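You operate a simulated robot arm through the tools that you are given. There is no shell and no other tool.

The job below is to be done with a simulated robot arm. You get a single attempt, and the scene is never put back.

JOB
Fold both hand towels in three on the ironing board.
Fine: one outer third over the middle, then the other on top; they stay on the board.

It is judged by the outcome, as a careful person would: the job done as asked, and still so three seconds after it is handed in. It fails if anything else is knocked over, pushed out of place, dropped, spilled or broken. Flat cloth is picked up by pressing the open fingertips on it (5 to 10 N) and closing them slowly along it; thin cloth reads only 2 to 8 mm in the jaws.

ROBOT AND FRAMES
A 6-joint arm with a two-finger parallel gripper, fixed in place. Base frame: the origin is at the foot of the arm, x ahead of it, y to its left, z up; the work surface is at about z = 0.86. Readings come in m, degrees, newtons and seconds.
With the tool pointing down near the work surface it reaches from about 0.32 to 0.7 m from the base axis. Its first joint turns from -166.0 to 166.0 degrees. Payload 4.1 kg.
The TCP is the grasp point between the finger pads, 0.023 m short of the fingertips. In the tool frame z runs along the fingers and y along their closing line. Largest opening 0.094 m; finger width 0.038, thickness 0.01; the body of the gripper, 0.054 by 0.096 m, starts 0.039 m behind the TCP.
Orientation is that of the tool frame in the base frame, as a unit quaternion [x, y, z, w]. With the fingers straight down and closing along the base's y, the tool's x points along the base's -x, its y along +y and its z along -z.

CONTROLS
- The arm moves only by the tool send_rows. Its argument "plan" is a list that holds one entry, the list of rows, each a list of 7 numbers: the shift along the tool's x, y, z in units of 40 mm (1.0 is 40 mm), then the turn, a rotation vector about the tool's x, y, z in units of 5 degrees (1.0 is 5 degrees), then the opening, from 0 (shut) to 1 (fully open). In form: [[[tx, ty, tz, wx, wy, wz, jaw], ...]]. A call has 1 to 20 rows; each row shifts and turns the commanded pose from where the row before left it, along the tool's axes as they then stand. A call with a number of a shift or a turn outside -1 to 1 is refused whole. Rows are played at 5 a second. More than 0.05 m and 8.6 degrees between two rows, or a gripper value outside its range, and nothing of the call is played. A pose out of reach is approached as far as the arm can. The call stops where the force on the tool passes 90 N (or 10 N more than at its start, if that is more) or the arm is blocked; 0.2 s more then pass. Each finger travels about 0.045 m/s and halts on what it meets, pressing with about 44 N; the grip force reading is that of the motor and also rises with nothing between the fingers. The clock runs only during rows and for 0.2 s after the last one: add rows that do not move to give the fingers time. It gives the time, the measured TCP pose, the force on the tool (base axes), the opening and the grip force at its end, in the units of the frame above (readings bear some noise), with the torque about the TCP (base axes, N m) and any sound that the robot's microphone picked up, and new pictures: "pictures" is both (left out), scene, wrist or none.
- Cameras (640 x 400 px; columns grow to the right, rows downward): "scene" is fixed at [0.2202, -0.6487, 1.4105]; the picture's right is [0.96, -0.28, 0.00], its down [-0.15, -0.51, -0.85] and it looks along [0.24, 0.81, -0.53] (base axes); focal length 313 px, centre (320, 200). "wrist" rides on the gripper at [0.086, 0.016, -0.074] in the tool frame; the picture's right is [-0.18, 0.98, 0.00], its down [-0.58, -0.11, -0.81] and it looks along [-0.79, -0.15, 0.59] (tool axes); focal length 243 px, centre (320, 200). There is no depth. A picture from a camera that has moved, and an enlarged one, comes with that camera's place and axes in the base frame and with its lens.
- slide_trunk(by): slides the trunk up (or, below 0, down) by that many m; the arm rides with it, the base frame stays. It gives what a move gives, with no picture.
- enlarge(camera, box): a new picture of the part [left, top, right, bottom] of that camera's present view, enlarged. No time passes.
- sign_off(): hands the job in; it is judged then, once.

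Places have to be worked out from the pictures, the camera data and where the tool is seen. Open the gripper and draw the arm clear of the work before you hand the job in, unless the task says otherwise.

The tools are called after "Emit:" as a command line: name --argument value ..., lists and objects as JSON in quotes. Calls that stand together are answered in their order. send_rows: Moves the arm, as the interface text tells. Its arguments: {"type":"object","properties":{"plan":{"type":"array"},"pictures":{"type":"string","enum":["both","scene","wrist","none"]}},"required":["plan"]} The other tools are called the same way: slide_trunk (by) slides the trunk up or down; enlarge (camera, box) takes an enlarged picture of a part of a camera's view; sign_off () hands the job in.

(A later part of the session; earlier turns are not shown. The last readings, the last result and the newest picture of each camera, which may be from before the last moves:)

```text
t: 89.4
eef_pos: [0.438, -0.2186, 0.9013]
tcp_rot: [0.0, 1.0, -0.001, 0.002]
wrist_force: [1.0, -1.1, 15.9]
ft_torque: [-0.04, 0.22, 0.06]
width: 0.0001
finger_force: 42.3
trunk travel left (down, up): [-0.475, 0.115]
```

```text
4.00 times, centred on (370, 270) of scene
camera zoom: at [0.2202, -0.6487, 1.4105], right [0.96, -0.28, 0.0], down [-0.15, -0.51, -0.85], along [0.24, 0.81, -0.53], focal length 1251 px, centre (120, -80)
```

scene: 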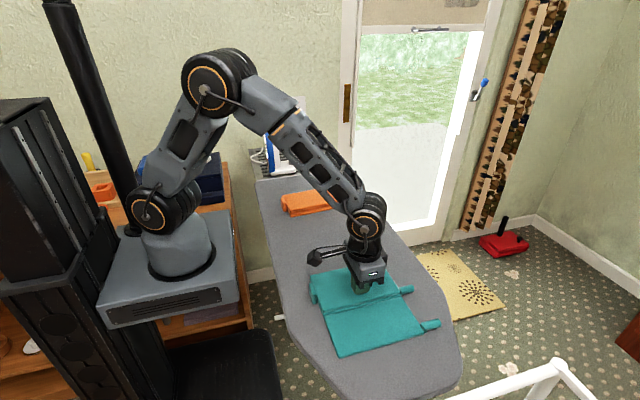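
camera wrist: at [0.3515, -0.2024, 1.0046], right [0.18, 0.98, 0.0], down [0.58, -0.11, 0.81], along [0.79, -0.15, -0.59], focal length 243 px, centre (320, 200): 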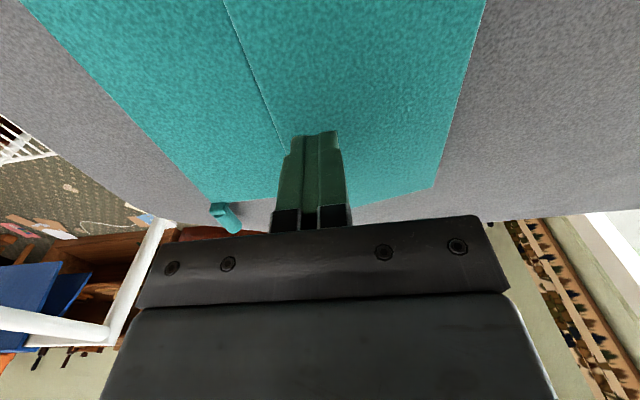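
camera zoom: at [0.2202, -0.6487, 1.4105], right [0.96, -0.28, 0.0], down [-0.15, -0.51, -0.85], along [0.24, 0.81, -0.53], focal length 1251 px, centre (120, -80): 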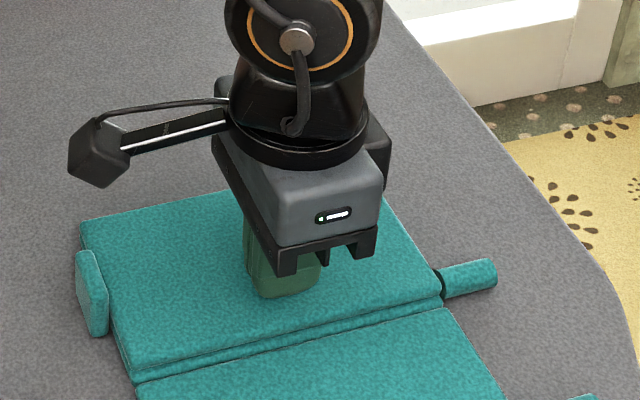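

The first teal third is flat. I'll lift up and move above the −y tab, which I place near (0.544, −0.338).

Emit:
send_rows --plan '[[[0, 0, -0.5, 0, 0, 0, 0.0], [0, 0, -0.9, 0, 0, 0, 0.1], [-0.72, -0.747, 0, 0, 0, 0, 0.35], [-0.72, -0.747, 0, 0, 0, 0, 0.35], [-0.72, -0.747, 0, 0, 0, 0, 0.35], [-0.72, -0.747, 0, 0, 0, 0, 0.35], [0, 0, 0, 0, 0, 0, 0.35]]]' --pictures "both"

Emit:
enlarge --camera "wrist" --box '[160, 0, 480, 200]'

Emit:
enlarge --camera "scene" --box '[300, 250, 460, 350]'

```text
t: 91.0
eef_pos: [0.5552, -0.3388, 0.956]
tcp_rot: [0.0, 1.0, 0.0, -0.001]
wrist_force: [0.1, 1.0, -0.1]
ft_torque: [0.01, 0.01, 0.01]
width: 0.0329
finger_force: 0.1
trunk travel left (down, up): [-0.475, 0.115]
camera wrist: at [0.4682, -0.3224, 1.0294], right [0.18, 0.98, 0.0], down [0.58, -0.11, 0.81], along [0.79, -0.15, -0.59], focal length 243 px, centre (320, 200)
```

scene: 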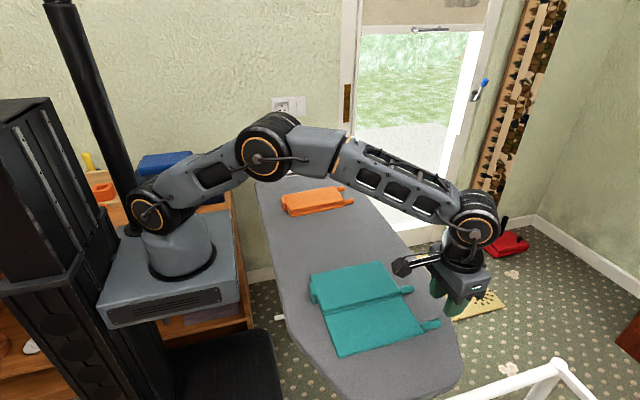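
wrist: 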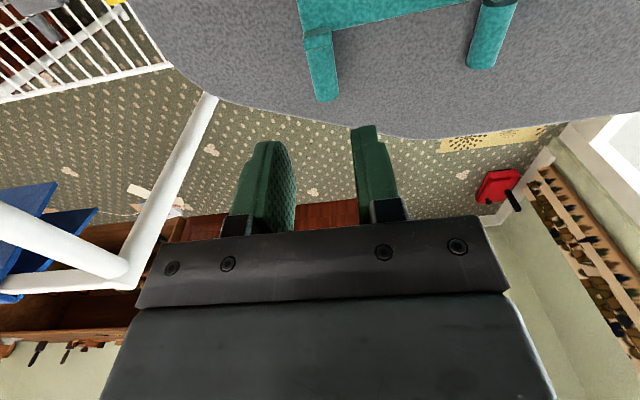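

```text
2.00 times, centred on (320, 100) of wrist
camera zoom: at [0.4682, -0.3224, 1.0294], right [0.18, 0.98, 0.0], down [0.58, -0.11, 0.81], along [0.79, -0.15, -0.59], focal length 485 px, centre (320, 400)
```

zoom: 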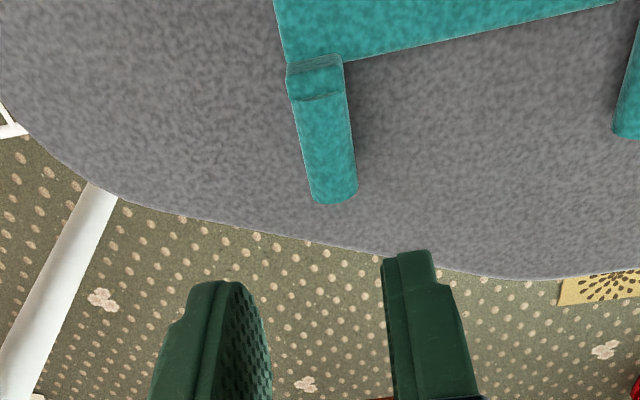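

```text
4.00 times, centred on (380, 300) of scene
camera zoom: at [0.2202, -0.6487, 1.4105], right [0.96, -0.28, 0.0], down [-0.15, -0.51, -0.85], along [0.24, 0.81, -0.53], focal length 1251 px, centre (80, -200)
```

zoom: 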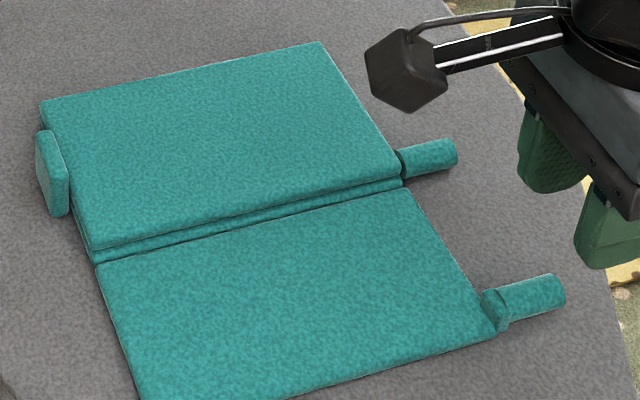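

The tab is at x 0.527–0.556, y≈−0.334. I'll shift 5 mm back in x and 4 mm in y, then descend around it.

Emit:
send_rows --plan '[[[0.13, 0.11, 0.4, 0, 0, 0, 0.35], [0, 0, 0.5, 0, 0, 0, 0.35], [0, 0, 0.4, 0, 0, 0, 0.32], [0, 0, 0.25, 0, 0, 0, 0.28], [0, 0, 0, 0, 0, 0, 0.28]]]' --pictures "both"

Emit:
enlarge --camera "wrist" --box '[200, 50, 440, 200]'

Emit:
enlarge --camera "scene" --box '[380, 270, 476, 330]'

```text
t: 92.2
eef_pos: [0.5477, -0.3354, 0.8924]
tcp_rot: [0.001, 1.0, 0.001, 0.0]
wrist_force: [-0.4, 0.3, -0.1]
ft_torque: [0.03, 0.01, -0.01]
width: 0.0264
finger_force: 0.1
trunk travel left (down, up): [-0.475, 0.115]
camera wrist: at [0.4622, -0.3182, 0.9671], right [0.18, 0.98, 0.0], down [0.58, -0.11, 0.81], along [0.79, -0.15, -0.59], focal length 243 px, centre (320, 200)
```

scene: 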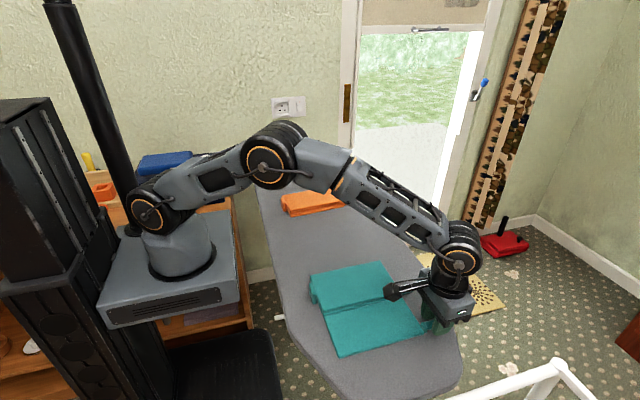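
wrist: 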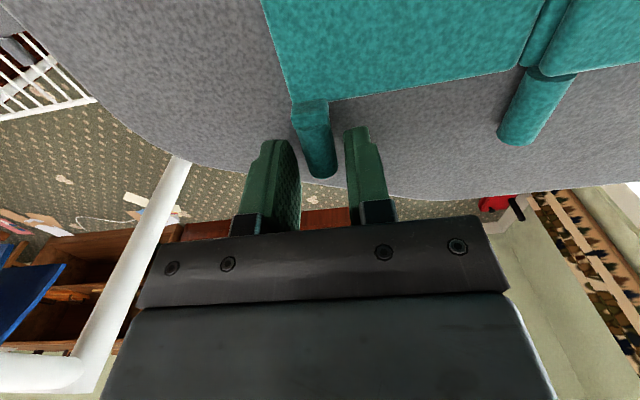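

```text
2.67 times, centred on (320, 125) of wrist
camera zoom: at [0.4622, -0.3182, 0.9671], right [0.18, 0.98, 0.0], down [0.58, -0.11, 0.81], along [0.79, -0.15, -0.59], focal length 647 px, centre (320, 400)
```

zoom: 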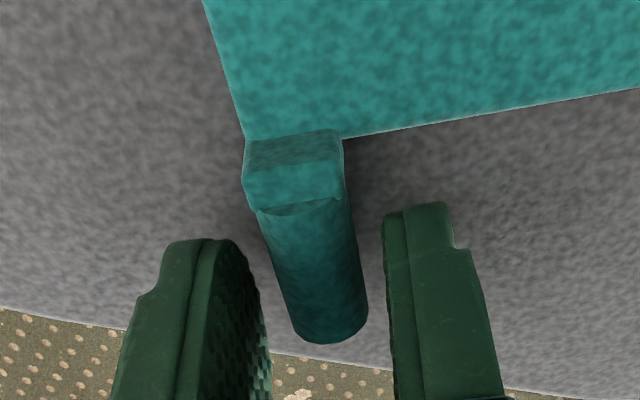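

```text
6.67 times, centred on (428, 300) of scene
camera zoom: at [0.2202, -0.6487, 1.4105], right [0.96, -0.28, 0.0], down [-0.15, -0.51, -0.85], along [0.24, 0.81, -0.53], focal length 2086 px, centre (-400, -467)
```

zoom: 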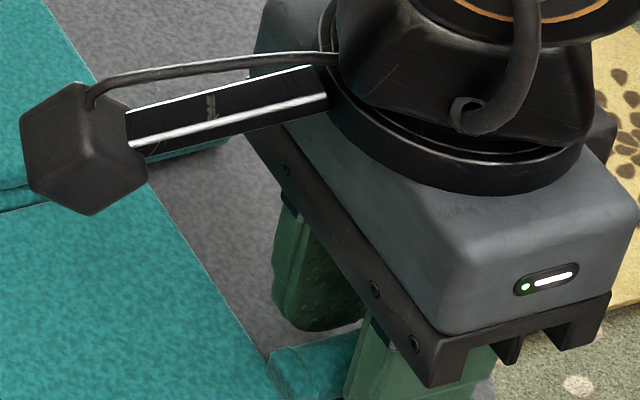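

Well aligned (tab y≈−0.334, hinge y≈−0.249, radius ≈0.0847). I'll lower 5 mm and close firmly.

Emit:
send_rows --plan '[[[0, 0.04, 0.12, 0, 0, 0, 0.25], [0, 0, 0, 0, 0, 0, 0.2], [0, 0, 0, 0, 0, 0, 0.165], [0, 0, 0, 0, 0, 0, 0.15], [0, 0, 0, 0, 0, 0, 0.135], [0, 0, 0, 0, 0, 0, 0.135]]]' --pictures "none"

```text
t: 93.6
eef_pos: [0.5477, -0.3336, 0.8885]
tcp_rot: [-0.001, 1.0, 0.0, -0.001]
wrist_force: [-2.7, -1.4, 0.7]
ft_torque: [-0.05, 0.01, 0.34]
width: 0.0152
finger_force: 44.6
trunk travel left (down, up): [-0.475, 0.115]
```

Gripped at 44 N. I'll lift with the tool rotating with the panel (leaning +y), 25° first.

Emit:
send_rows --plan '[[[0, 0.044, -0.187, 1, 0, 0, 0.135], [0, 0.044, -0.187, 1, 0, 0, 0.135], [0, 0.044, -0.187, 1, 0, 0, 0.135], [0, 0.044, -0.187, 1, 0, 0, 0.135], [0, 0.044, -0.187, 1, 0, 0, 0.135], [0, 0, 0, 0, 0, 0, 0.135]]]' --pictures "both"

Emit:
enlarge --camera "scene" --box '[300, 250, 460, 350]'

```text
t: 95.0
eef_pos: [0.5485, -0.318, 0.9228]
tcp_rot: [0.001, 0.976, -0.217, 0.0]
wrist_force: [0.9, 0.2, -0.3]
ft_torque: [-0.03, -0.03, -0.08]
width: 0.0151
finger_force: 44.4
trunk travel left (down, up): [-0.475, 0.115]
camera wrist: at [0.4623, -0.2709, 0.9836], right [0.18, 0.89, -0.42], down [0.58, 0.24, 0.78], along [0.79, -0.38, -0.47], focal length 243 px, centre (320, 200)
```

scene: 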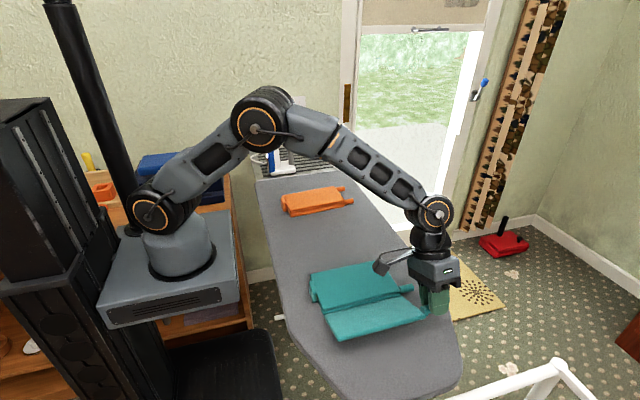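
wrist: 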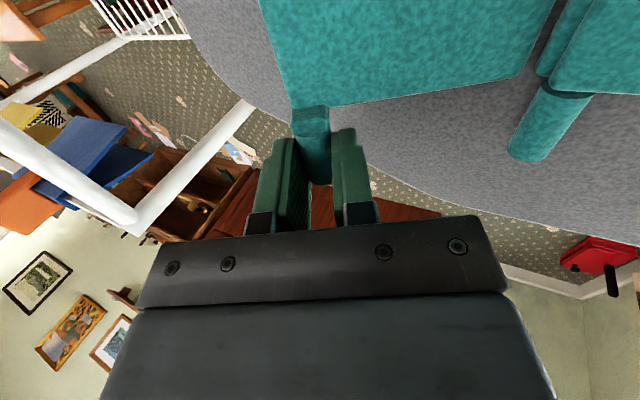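

```text
4.00 times, centred on (380, 300) of scene
camera zoom: at [0.2202, -0.6487, 1.4105], right [0.96, -0.28, 0.0], down [-0.15, -0.51, -0.85], along [0.24, 0.81, -0.53], focal length 1251 px, centre (80, -200)
```

zoom: 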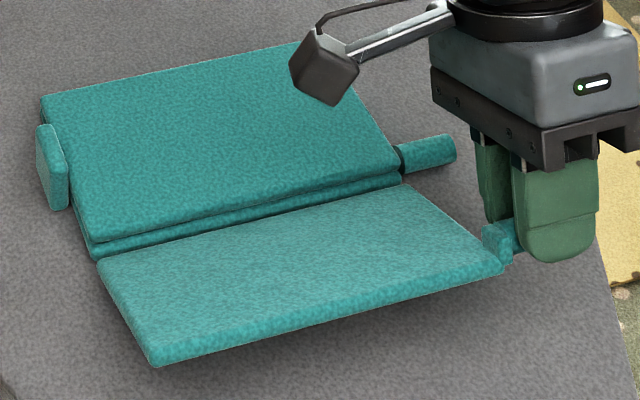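

Lifting well. I'll continue to 55°.

Emit:
send_rows --plan '[[[0, 0.044, -0.187, 1, 0, 0, 0.135], [0, 0.044, -0.187, 1, 0, 0, 0.135], [0, 0.044, -0.187, 1, 0, 0, 0.135], [0, 0.044, -0.187, 1, 0, 0, 0.135], [0, 0.044, -0.187, 1, 0, 0, 0.135], [0, 0.044, -0.187, 1, 0, 0, 0.135], [0, 0, 0, 0, 0, 0, 0.135]]]' --pictures "both"

Emit:
enlarge --camera "scene" --box '[300, 240, 460, 340]'

```text
t: 96.6
eef_pos: [0.5479, -0.2818, 0.9529]
tcp_rot: [0.0, 0.887, -0.462, 0.0]
wrist_force: [1.4, 0.9, 1.1]
ft_torque: [0.06, -0.01, -0.03]
width: 0.0151
finger_force: 43.5
trunk travel left (down, up): [-0.475, 0.115]
camera wrist: at [0.4617, -0.2102, 0.9813], right [0.18, 0.56, -0.81], down [0.58, 0.6, 0.55], along [0.79, -0.57, -0.22], focal length 243 px, centre (320, 200)
```

scene: 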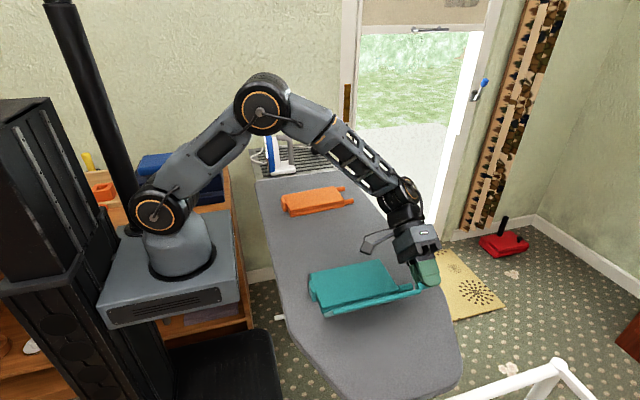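
wrist: 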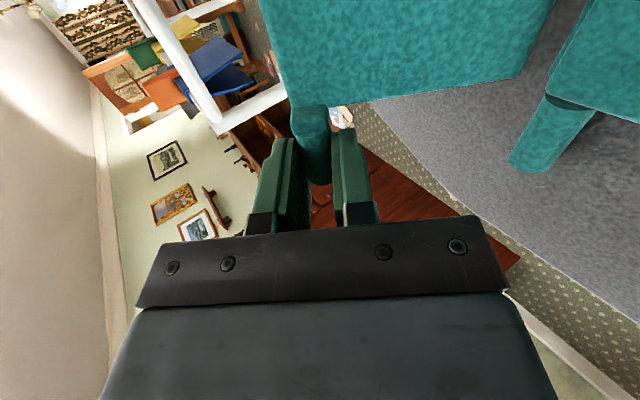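

```text
4.00 times, centred on (380, 290) of scene
camera zoom: at [0.2202, -0.6487, 1.4105], right [0.96, -0.28, 0.0], down [-0.15, -0.51, -0.85], along [0.24, 0.81, -0.53], focal length 1251 px, centre (80, -160)
```

zoom: 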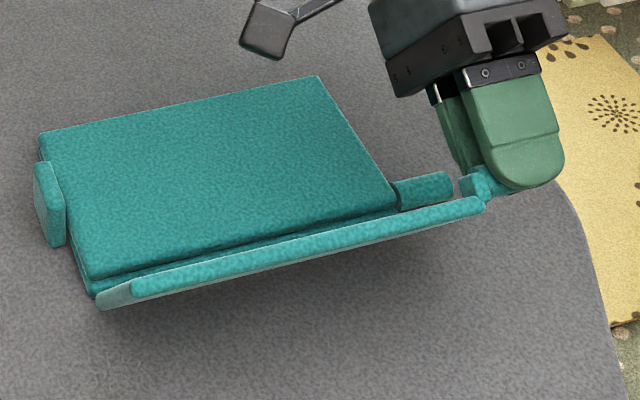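

Panel at about 55° with negligible forces. I'll ease to the light pinch.

Emit:
send_rows --plan '[[[0, 0, 0, 0, 0, 0, 0.15], [0, 0, 0, 0, 0, 0, 0.158], [0, 0, 0, 0, 0, 0, 0.163], [0, 0, 0, 0, 0, 0, 0.167], [0, 0, 0, 0, 0, 0, 0.168], [0, 0, 0, 0, 0, 0, 0.168]]]' --pictures "scene"

Emit:
enlarge --camera "scene" --box '[300, 240, 460, 340]'

```text
t: 98.0
eef_pos: [0.5484, -0.2819, 0.952]
tcp_rot: [0.0, 0.887, -0.462, 0.0]
wrist_force: [0.3, -0.2, 0.0]
ft_torque: [-0.03, 0.02, 0.01]
width: 0.0165
finger_force: 0.1
trunk travel left (down, up): [-0.475, 0.115]
```

scene: 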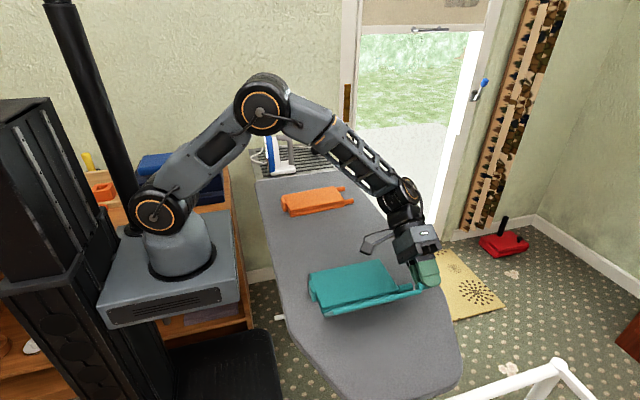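

```text
4.00 times, centred on (380, 290) of scene
camera zoom: at [0.2202, -0.6487, 1.4105], right [0.96, -0.28, 0.0], down [-0.15, -0.51, -0.85], along [0.24, 0.81, -0.53], focal length 1251 px, centre (80, -160)
```

zoom: 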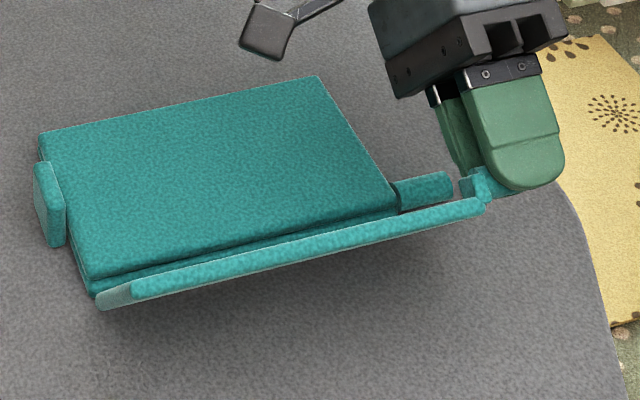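

The tab is still in place at a minimal pinch. I'll rotate the tool back about the tab, 27.5° first.

Emit:
send_rows --plan '[[[0, -0.0115, 0.0003, -0.5, 0, 0, 0.168], [0, -0.0115, 0.0003, -0.5, 0, 0, 0.168], [0, -0.0115, 0.0003, -0.5, 0, 0, 0.168], [0, -0.0115, 0.0003, -0.5, 0, 0, 0.168], [0, -0.0115, 0.0003, -0.5, 0, 0, 0.168], [0, -0.0115, 0.0003, -0.5, 0, 0, 0.168], [0, -0.0115, 0.0003, -0.5, 0, 0, 0.168], [0, -0.0115, 0.0003, -0.5, 0, 0, 0.168], [0, -0.0115, 0.0003, -0.5, 0, 0, 0.168], [0, -0.0115, 0.0003, -0.5, 0, 0, 0.168], [0, -0.0115, 0.0003, -0.5, 0, 0, 0.168], [0, 0, 0, 0, 0, 0, 0.168]]]' --pictures "both"

Emit:
enlarge --camera "scene" --box '[300, 240, 460, 340]'

Emit:
enlarge --camera "wrist" --box '[200, 50, 440, 200]'

```text
t: 100.6
eef_pos: [0.5493, -0.2854, 0.9558]
tcp_rot: [0.0, 0.971, -0.238, 0.001]
wrist_force: [0.9, -1.5, 1.8]
ft_torque: [-0.07, 0.03, 0.07]
width: 0.0176
finger_force: 1.8
trunk travel left (down, up): [-0.475, 0.115]
camera wrist: at [0.4618, -0.2362, 1.0139], right [0.18, 0.87, -0.45], down [0.58, 0.28, 0.77], along [0.79, -0.4, -0.46], focal length 243 px, centre (320, 200)
```

scene: 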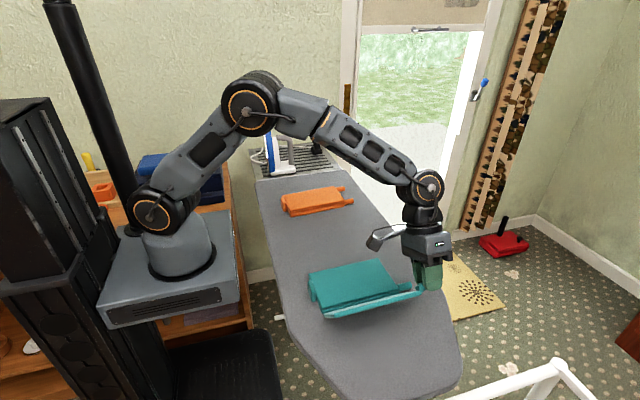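
wrist: 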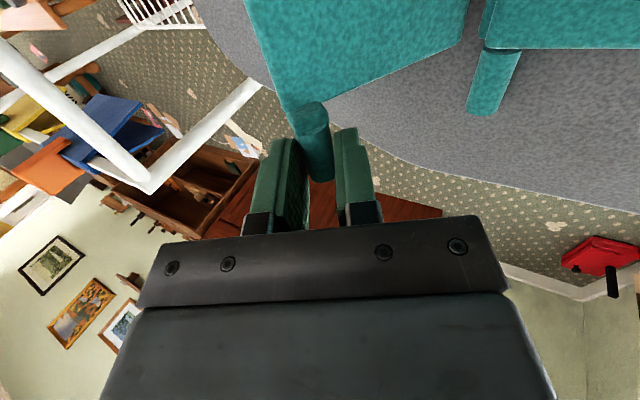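

```text
4.00 times, centred on (380, 290) of scene
camera zoom: at [0.2202, -0.6487, 1.4105], right [0.96, -0.28, 0.0], down [-0.15, -0.51, -0.85], along [0.24, 0.81, -0.53], focal length 1251 px, centre (80, -160)
```

zoom: 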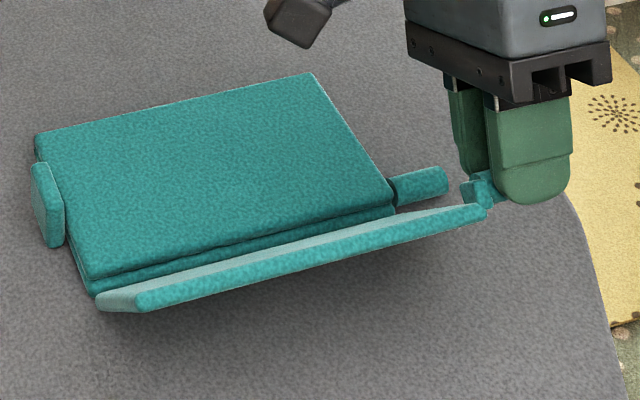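

```text
2.67 times, centred on (320, 125) of wrist
camera zoom: at [0.4618, -0.2362, 1.0139], right [0.18, 0.87, -0.45], down [0.58, 0.28, 0.77], along [0.79, -0.4, -0.46], focal length 647 px, centre (320, 400)
```

zoom: 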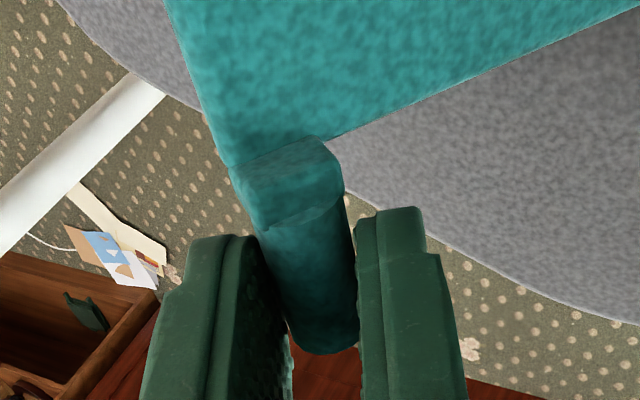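

The jaw reading rose to 17.6 mm, suggesting the tab is slightly skewed between the pads. I'll hold still with the jaws eased a touch and re-read.

Emit:
send_rows --plan '[[[0, 0, 0, 0, 0, 0, 0.172], [0, 0, 0, 0, 0, 0, 0.176], [0, 0, 0, 0, 0, 0, 0.176]]]' --pictures "both"

Emit:
enlarge --camera "scene" --box '[300, 240, 460, 340]'

Emit:
enlarge --camera "wrist" --box '[240, 80, 400, 180]'

```text
t: 101.4
eef_pos: [0.549, -0.2853, 0.9564]
tcp_rot: [0.0, 0.972, -0.237, 0.001]
wrist_force: [0.5, -1.2, 1.6]
ft_torque: [-0.06, 0.03, 0.07]
width: 0.0175
finger_force: 1.8
trunk travel left (down, up): [-0.475, 0.115]
camera wrist: at [0.4619, -0.2362, 1.0138], right [0.18, 0.87, -0.45], down [0.58, 0.28, 0.77], along [0.79, -0.4, -0.46], focal length 243 px, centre (320, 200)
```

scene: 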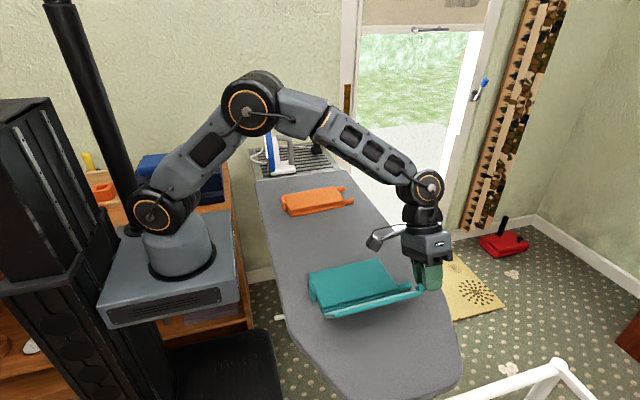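
wrist: 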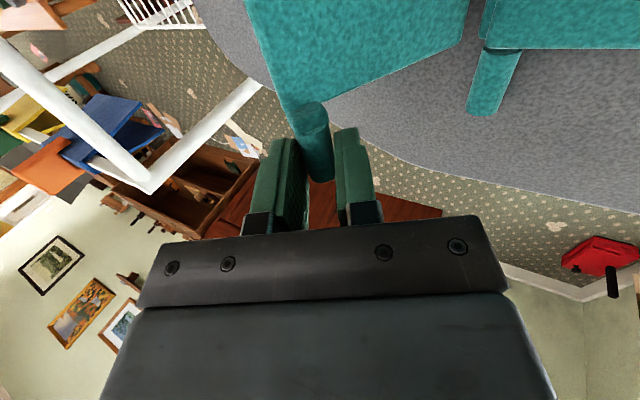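

```text
4.00 times, centred on (380, 290) of scene
camera zoom: at [0.2202, -0.6487, 1.4105], right [0.96, -0.28, 0.0], down [-0.15, -0.51, -0.85], along [0.24, 0.81, -0.53], focal length 1251 px, centre (80, -160)
```

zoom: 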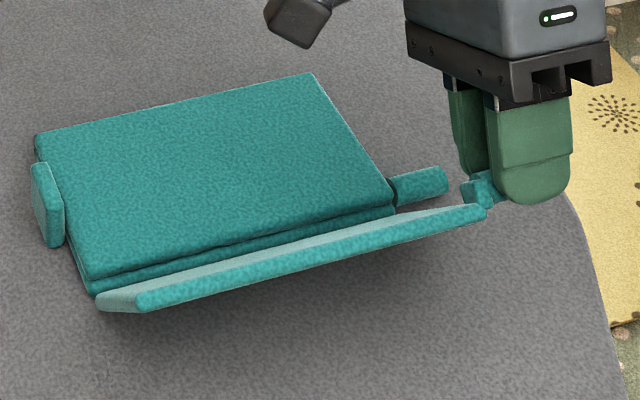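

```text
4.00 times, centred on (320, 130) of wrist
camera zoom: at [0.4619, -0.2362, 1.0138], right [0.18, 0.87, -0.45], down [0.58, 0.28, 0.77], along [0.79, -0.4, -0.46], focal length 970 px, centre (320, 480)
```

zoom: 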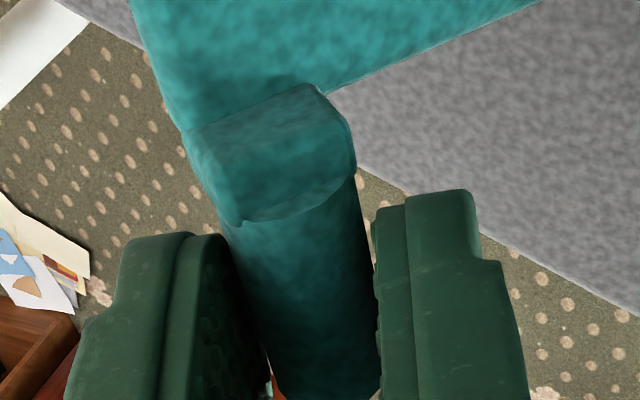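

The square post at the base of the tab seems to be keyed between the finger edges, spreading them. Since earlier releases showed the hinges hold a panel at whatever angle they are left, I'll open the jaws a few millimetres in place and check that the panel stays.

Emit:
send_rows --plan '[[[0, 0, 0, 0, 0, 0, 0.19], [0, 0, 0, 0, 0, 0, 0.21], [0, 0, 0, 0, 0, 0, 0.23], [0, 0, 0, 0, 0, 0, 0.23]]]' --pictures "both"

Emit:
enlarge --camera "scene" --box '[300, 240, 460, 340]'

Emit:
enlarge --camera "wrist" --box '[240, 80, 400, 180]'

```text
t: 102.4
eef_pos: [0.5487, -0.2853, 0.9552]
tcp_rot: [0.0, 0.971, -0.237, 0.0]
wrist_force: [0.4, -0.1, 0.7]
ft_torque: [-0.01, 0.03, 0.01]
width: 0.0217
finger_force: 0.1
trunk travel left (down, up): [-0.475, 0.115]
camera wrist: at [0.462, -0.2361, 1.0139], right [0.18, 0.87, -0.45], down [0.58, 0.28, 0.77], along [0.79, -0.4, -0.46], focal length 243 px, centre (320, 200)
```

scene: 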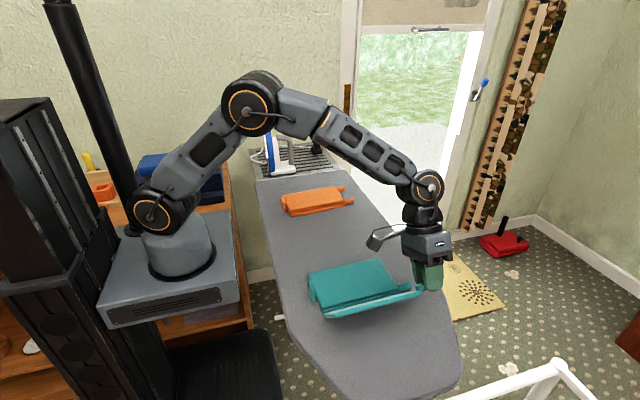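
wrist: 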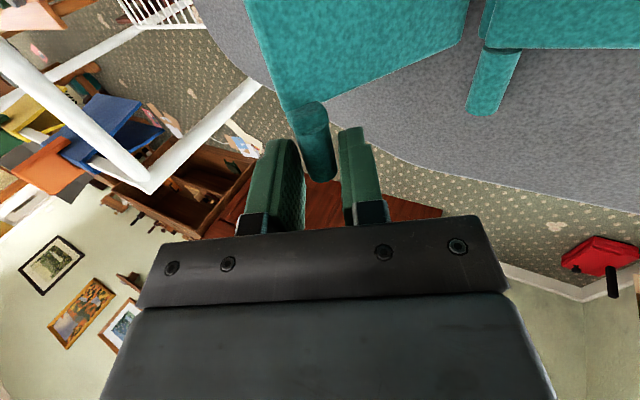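

```text
4.00 times, centred on (380, 290) of scene
camera zoom: at [0.2202, -0.6487, 1.4105], right [0.96, -0.28, 0.0], down [-0.15, -0.51, -0.85], along [0.24, 0.81, -0.53], focal length 1251 px, centre (80, -160)
```

zoom: 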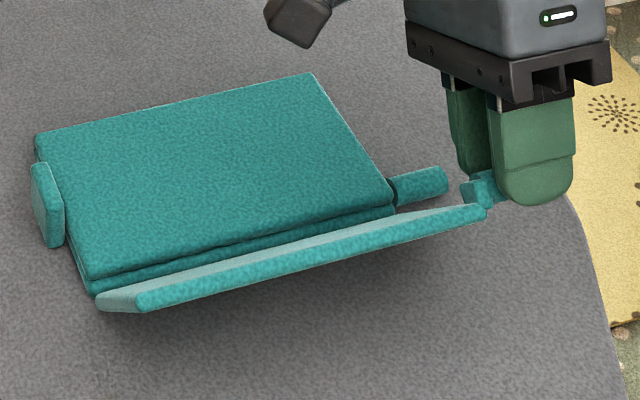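

```text
4.00 times, centred on (320, 130) of wrist
camera zoom: at [0.462, -0.2361, 1.0139], right [0.18, 0.87, -0.45], down [0.58, 0.28, 0.77], along [0.79, -0.4, -0.46], focal length 970 px, centre (320, 480)
```

zoom: 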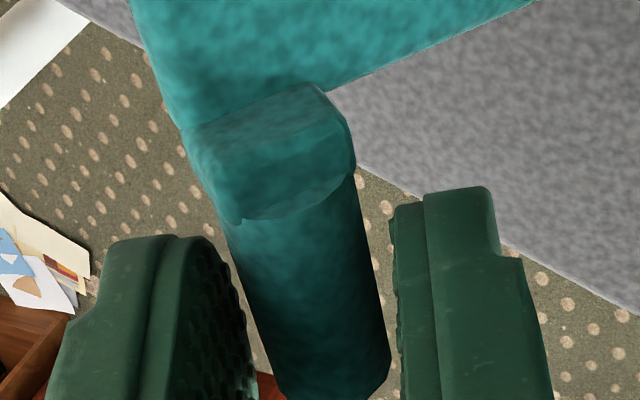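

Confirmed: the hinge friction holds the panel by itself. So I can ratchet: with the jaws open I'll shift +4 mm in x to clear the post and turn the tool upright around the tab, then regrip.

Emit:
send_rows --plan '[[[-0.1, 0, 0, 0, 0, 0, 0.27], [0, -0.023, 0.001, -1, 0, 0, 0.27], [0, -0.023, 0.001, -1, 0, 0, 0.27], [0, -0.023, 0.001, -1, 0, 0, 0.27], [0, -0.023, 0.001, -1, 0, 0, 0.27], [0, -0.023, 0.001, -1, 0, 0, 0.27], [0, -0.012, 0.0005, -0.5, 0, 0, 0.27], [0, 0, 0, 0, 0, 0, 0.27]]]' --pictures "both"

Emit:
enlarge --camera "scene" --box '[300, 240, 460, 340]'

Emit:
enlarge --camera "wrist" --box '[200, 50, 440, 200]'

```text
t: 104.2
eef_pos: [0.5519, -0.2906, 0.9578]
tcp_rot: [0.0, 1.0, 0.0, 0.0]
wrist_force: [0.2, 0.2, 0.5]
ft_torque: [-0.03, -0.01, 0.0]
width: 0.0254
finger_force: 0.1
trunk travel left (down, up): [-0.475, 0.115]
camera wrist: at [0.4657, -0.2739, 1.0312], right [0.18, 0.98, 0.0], down [0.58, -0.11, 0.81], along [0.79, -0.15, -0.59], focal length 243 px, centre (320, 200)
```

scene: 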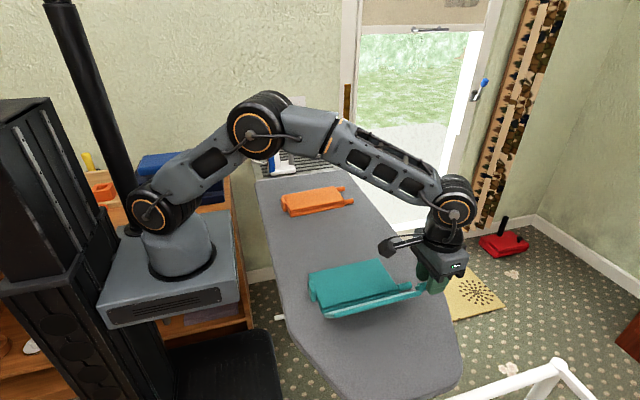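
wrist: 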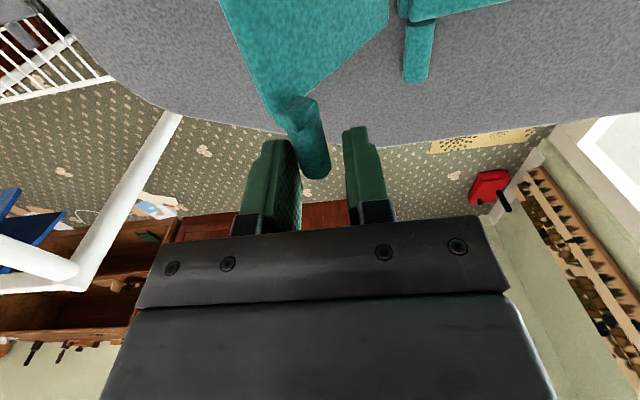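

```text
4.00 times, centred on (380, 290) of scene
camera zoom: at [0.2202, -0.6487, 1.4105], right [0.96, -0.28, 0.0], down [-0.15, -0.51, -0.85], along [0.24, 0.81, -0.53], focal length 1251 px, centre (80, -160)
```

zoom: 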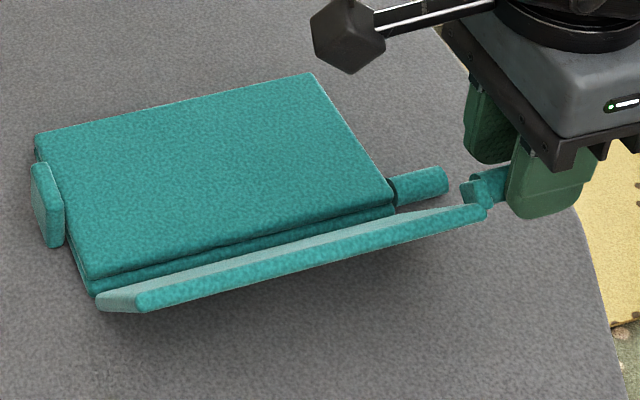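

```text
2.67 times, centred on (320, 125) of wrist
camera zoom: at [0.4657, -0.2739, 1.0312], right [0.18, 0.98, 0.0], down [0.58, -0.11, 0.81], along [0.79, -0.15, -0.59], focal length 647 px, centre (320, 400)
```

zoom: 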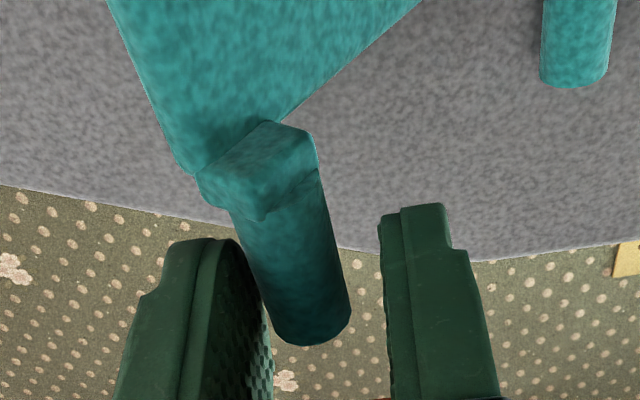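

The panel stays at about 50° while the tool is now upright around the tab (tab y≈−0.293, z≈0.946). I'll centre on it and grip firmly again.

Emit:
send_rows --plan '[[[0, -0.055, 0, 0, 0, 0, 0.22], [0, 0, 0, 0, 0, 0, 0.17], [0, 0, 0, 0, 0, 0, 0.15], [0, 0, 0, 0, 0, 0, 0.135], [0, 0, 0, 0, 0, 0, 0.135]]]' --pictures "both"

Emit:
enlarge --camera "scene" --box '[300, 240, 460, 340]'

Emit:
enlarge --camera "wrist" --box '[200, 50, 440, 200]'

```text
t: 105.4
eef_pos: [0.5514, -0.2921, 0.957]
tcp_rot: [-0.001, 1.0, 0.001, 0.0]
wrist_force: [-1.5, -0.5, 0.7]
ft_torque: [-0.03, 0.16, 0.23]
width: 0.0151
finger_force: 44.0
trunk travel left (down, up): [-0.475, 0.115]
camera wrist: at [0.4653, -0.2761, 1.0316], right [0.18, 0.98, 0.0], down [0.58, -0.11, 0.81], along [0.79, -0.15, -0.59], focal length 243 px, centre (320, 200)
```

scene: 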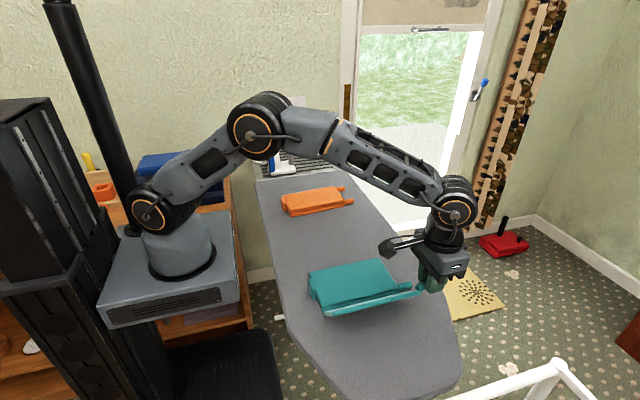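
wrist: 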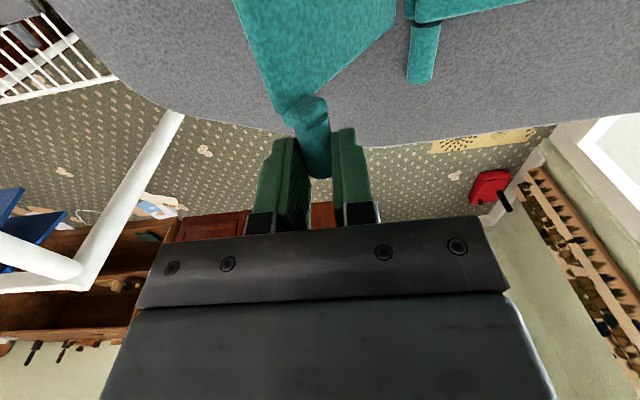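

```text
4.00 times, centred on (380, 290) of scene
camera zoom: at [0.2202, -0.6487, 1.4105], right [0.96, -0.28, 0.0], down [-0.15, -0.51, -0.85], along [0.24, 0.81, -0.53], focal length 1251 px, centre (80, -160)
```

zoom: 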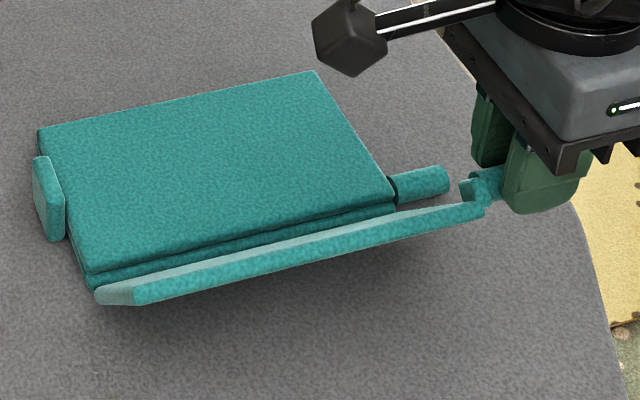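

```text
2.67 times, centred on (320, 125) of wrist
camera zoom: at [0.4653, -0.2761, 1.0316], right [0.18, 0.98, 0.0], down [0.58, -0.11, 0.81], along [0.79, -0.15, -0.59], focal length 647 px, centre (320, 400)
```

zoom: 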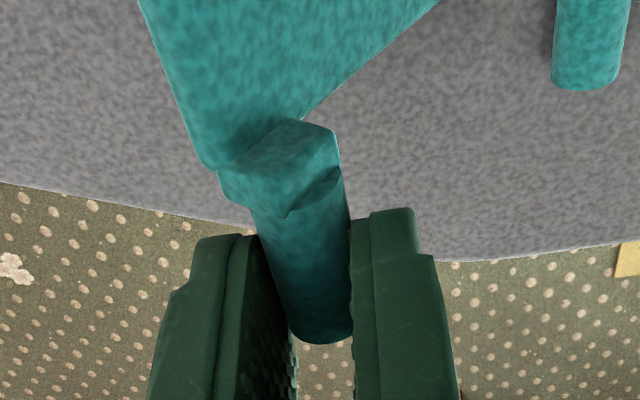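

Regripped at 44 N and the tab is realigned. I'll rotate the tool and panel together about the hinge, 25° first.

Emit:
send_rows --plan '[[[0, 0.19, -0.0945, 1, 0, 0, 0.135], [0, 0.19, -0.0945, 1, 0, 0, 0.135], [0, 0.19, -0.0945, 1, 0, 0, 0.135], [0, 0.19, -0.0945, 1, 0, 0, 0.135], [0, 0.19, -0.0945, 1, 0, 0, 0.135], [0, 0, 0, 0, 0, 0, 0.135]]]' --pictures "scene"

Emit:
enlarge --camera "scene" --box '[300, 230, 460, 330]'

```text
t: 106.8
eef_pos: [0.5527, -0.253, 0.9715]
tcp_rot: [0.001, 0.976, -0.219, 0.003]
wrist_force: [3.5, -7.3, 21.9]
ft_torque: [-0.32, 0.44, 0.29]
width: 0.0151
finger_force: 44.1
trunk travel left (down, up): [-0.475, 0.115]
```

scene: 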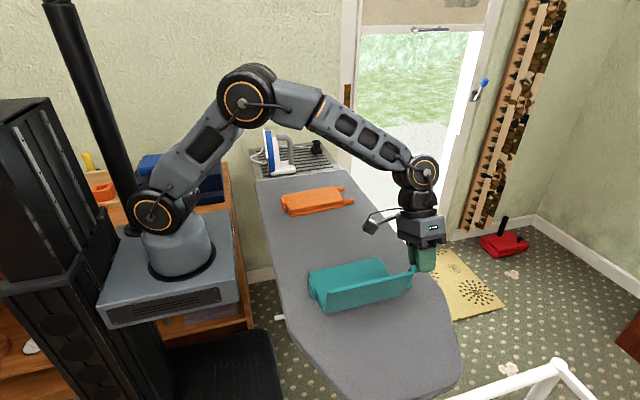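

```text
4.00 times, centred on (380, 280) of scene
camera zoom: at [0.2202, -0.6487, 1.4105], right [0.96, -0.28, 0.0], down [-0.15, -0.51, -0.85], along [0.24, 0.81, -0.53], focal length 1251 px, centre (80, -120)
```

zoom: 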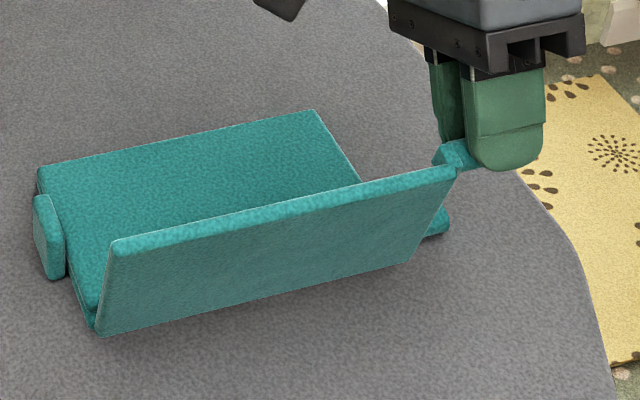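

The panel is following (now ~75°) but the tool is pressing about 23 N down the panel; I'll back off 2.5 mm outward along the panel, then continue with a slightly larger radius.

Emit:
send_rows --plan '[[[0, -0.045, -0.053, 0, 0, 0, 0.135], [0, 0, 0, 0, 0, 0, 0.135]]]' --pictures "none"

```text
t: 107.4
eef_pos: [0.5511, -0.2534, 0.9722]
tcp_rot: [0.0, 0.976, -0.216, 0.0]
wrist_force: [5.8, -5.5, 12.7]
ft_torque: [-0.27, -0.57, 0.06]
width: 0.0151
finger_force: 44.0
trunk travel left (down, up): [-0.475, 0.115]
```

Force halved to about 13 N; I'll back off another 2 mm along the panel.

Emit:
send_rows --plan '[[[0, -0.03, -0.045, 0, 0, 0, 0.135], [0, 0, 0, 0, 0, 0, 0.135]]]' --pictures "scene"

Emit:
enlarge --camera "scene" --box '[300, 230, 460, 330]'

```text
t: 108.0
eef_pos: [0.551, -0.2519, 0.973]
tcp_rot: [0.0, 0.976, -0.216, -0.002]
wrist_force: [0.8, 0.1, -0.2]
ft_torque: [0.07, -0.25, -0.08]
width: 0.0149
finger_force: 44.3
trunk travel left (down, up): [-0.475, 0.115]
```

scene: 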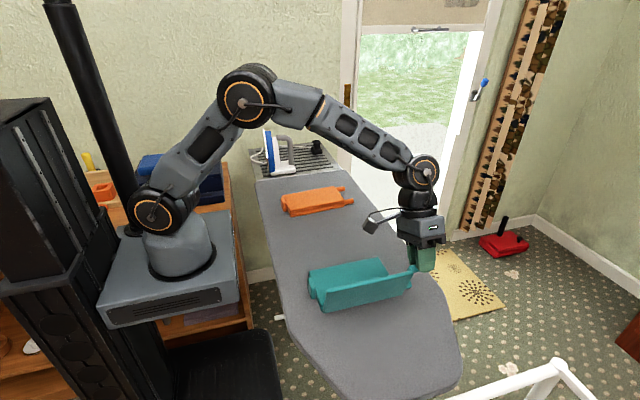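

```text
4.00 times, centred on (380, 280) of scene
camera zoom: at [0.2202, -0.6487, 1.4105], right [0.96, -0.28, 0.0], down [-0.15, -0.51, -0.85], along [0.24, 0.81, -0.53], focal length 1251 px, centre (80, -120)
```

zoom: 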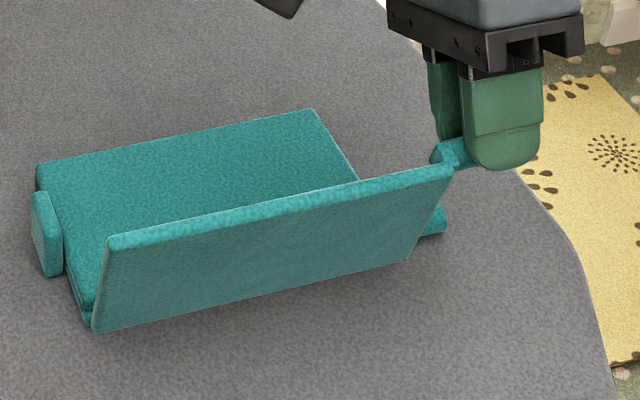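

Load is now zero with the panel at about 75°. I'll continue 20° with the corrected radius.

Emit:
send_rows --plan '[[[0, 0.197, -0.1, 1, 0, 0, 0.135], [0, 0.197, -0.1, 1, 0, 0, 0.135], [0, 0.197, -0.1, 1, 0, 0, 0.135], [0, 0.197, -0.1, 1, 0, 0, 0.135], [0, 0, 0, 0, 0, 0, 0.135]]]' --pictures "scene"

Emit:
enlarge --camera "scene" --box '[300, 230, 460, 330]'

```text
t: 109.2
eef_pos: [0.5526, -0.2174, 0.9719]
tcp_rot: [0.0, 0.924, -0.383, 0.001]
wrist_force: [0.5, -0.5, 5.4]
ft_torque: [-0.16, 0.11, -0.05]
width: 0.0152
finger_force: 43.8
trunk travel left (down, up): [-0.475, 0.115]
```

scene: 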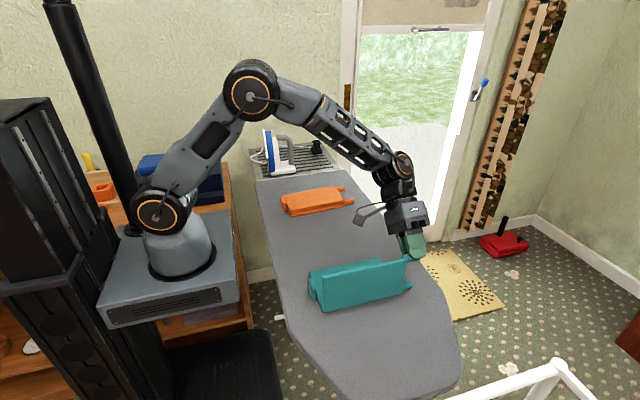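

```text
4.00 times, centred on (380, 280) of scene
camera zoom: at [0.2202, -0.6487, 1.4105], right [0.96, -0.28, 0.0], down [-0.15, -0.51, -0.85], along [0.24, 0.81, -0.53], focal length 1251 px, centre (80, -120)
```

zoom: 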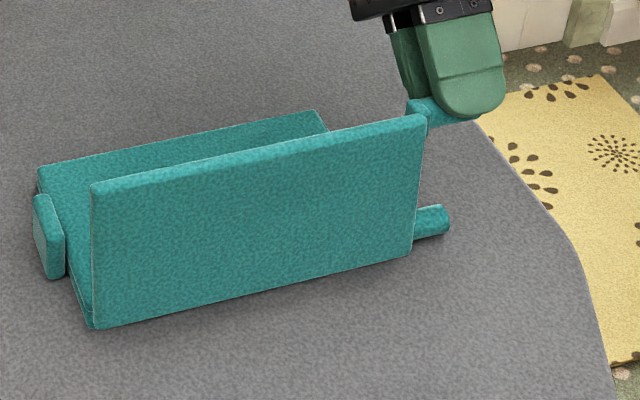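

Nearly vertical with only 5 N load. I'll continue another 20° to pass the top.

Emit:
send_rows --plan '[[[0, 0.197, -0.112, 1, 0, 0, 0.135], [0, 0.199, -0.104, 1, 0, 0, 0.135], [0, 0.199, -0.104, 1, 0, 0, 0.135], [0, 0.199, -0.104, 1, 0, 0, 0.135], [0, 0, 0, 0, 0, 0, 0.135]]]' --pictures "both"

Emit:
enlarge --camera "scene" --box '[300, 220, 460, 320]'

```text
t: 110.4
eef_pos: [0.5506, -0.1846, 0.9585]
tcp_rot: [0.0, 0.842, -0.539, 0.001]
wrist_force: [-1.4, 6.2, 18.2]
ft_torque: [-0.36, 0.41, -0.29]
width: 0.0152
finger_force: 43.9
trunk travel left (down, up): [-0.475, 0.115]
camera wrist: at [0.4656, -0.1096, 0.9734], right [0.19, 0.41, -0.89], down [0.58, 0.69, 0.44], along [0.79, -0.6, -0.11], focal length 243 px, centre (320, 200)
```

scene: 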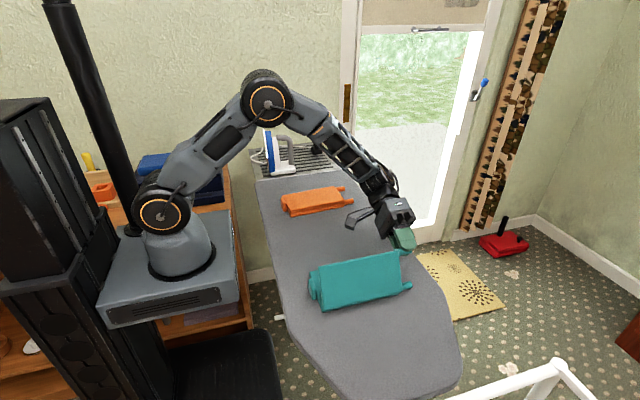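
wrist: 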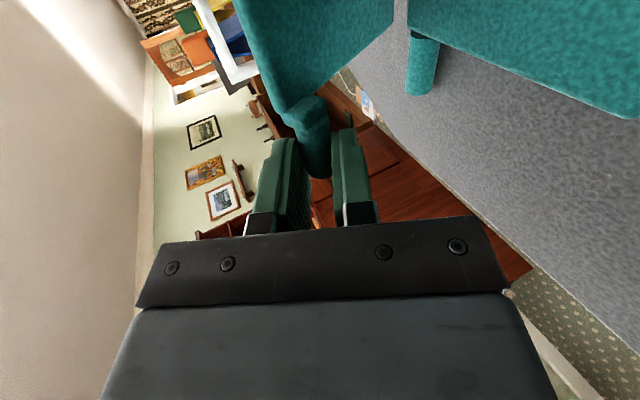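

```text
4.00 times, centred on (380, 270) of scene
camera zoom: at [0.2202, -0.6487, 1.4105], right [0.96, -0.28, 0.0], down [-0.15, -0.51, -0.85], along [0.24, 0.81, -0.53], focal length 1251 px, centre (80, -80)
```

zoom: 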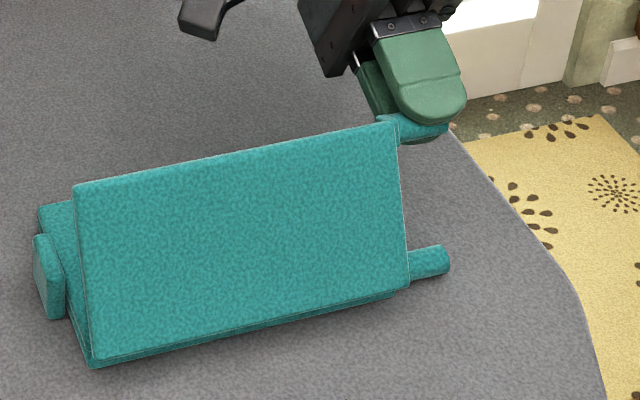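

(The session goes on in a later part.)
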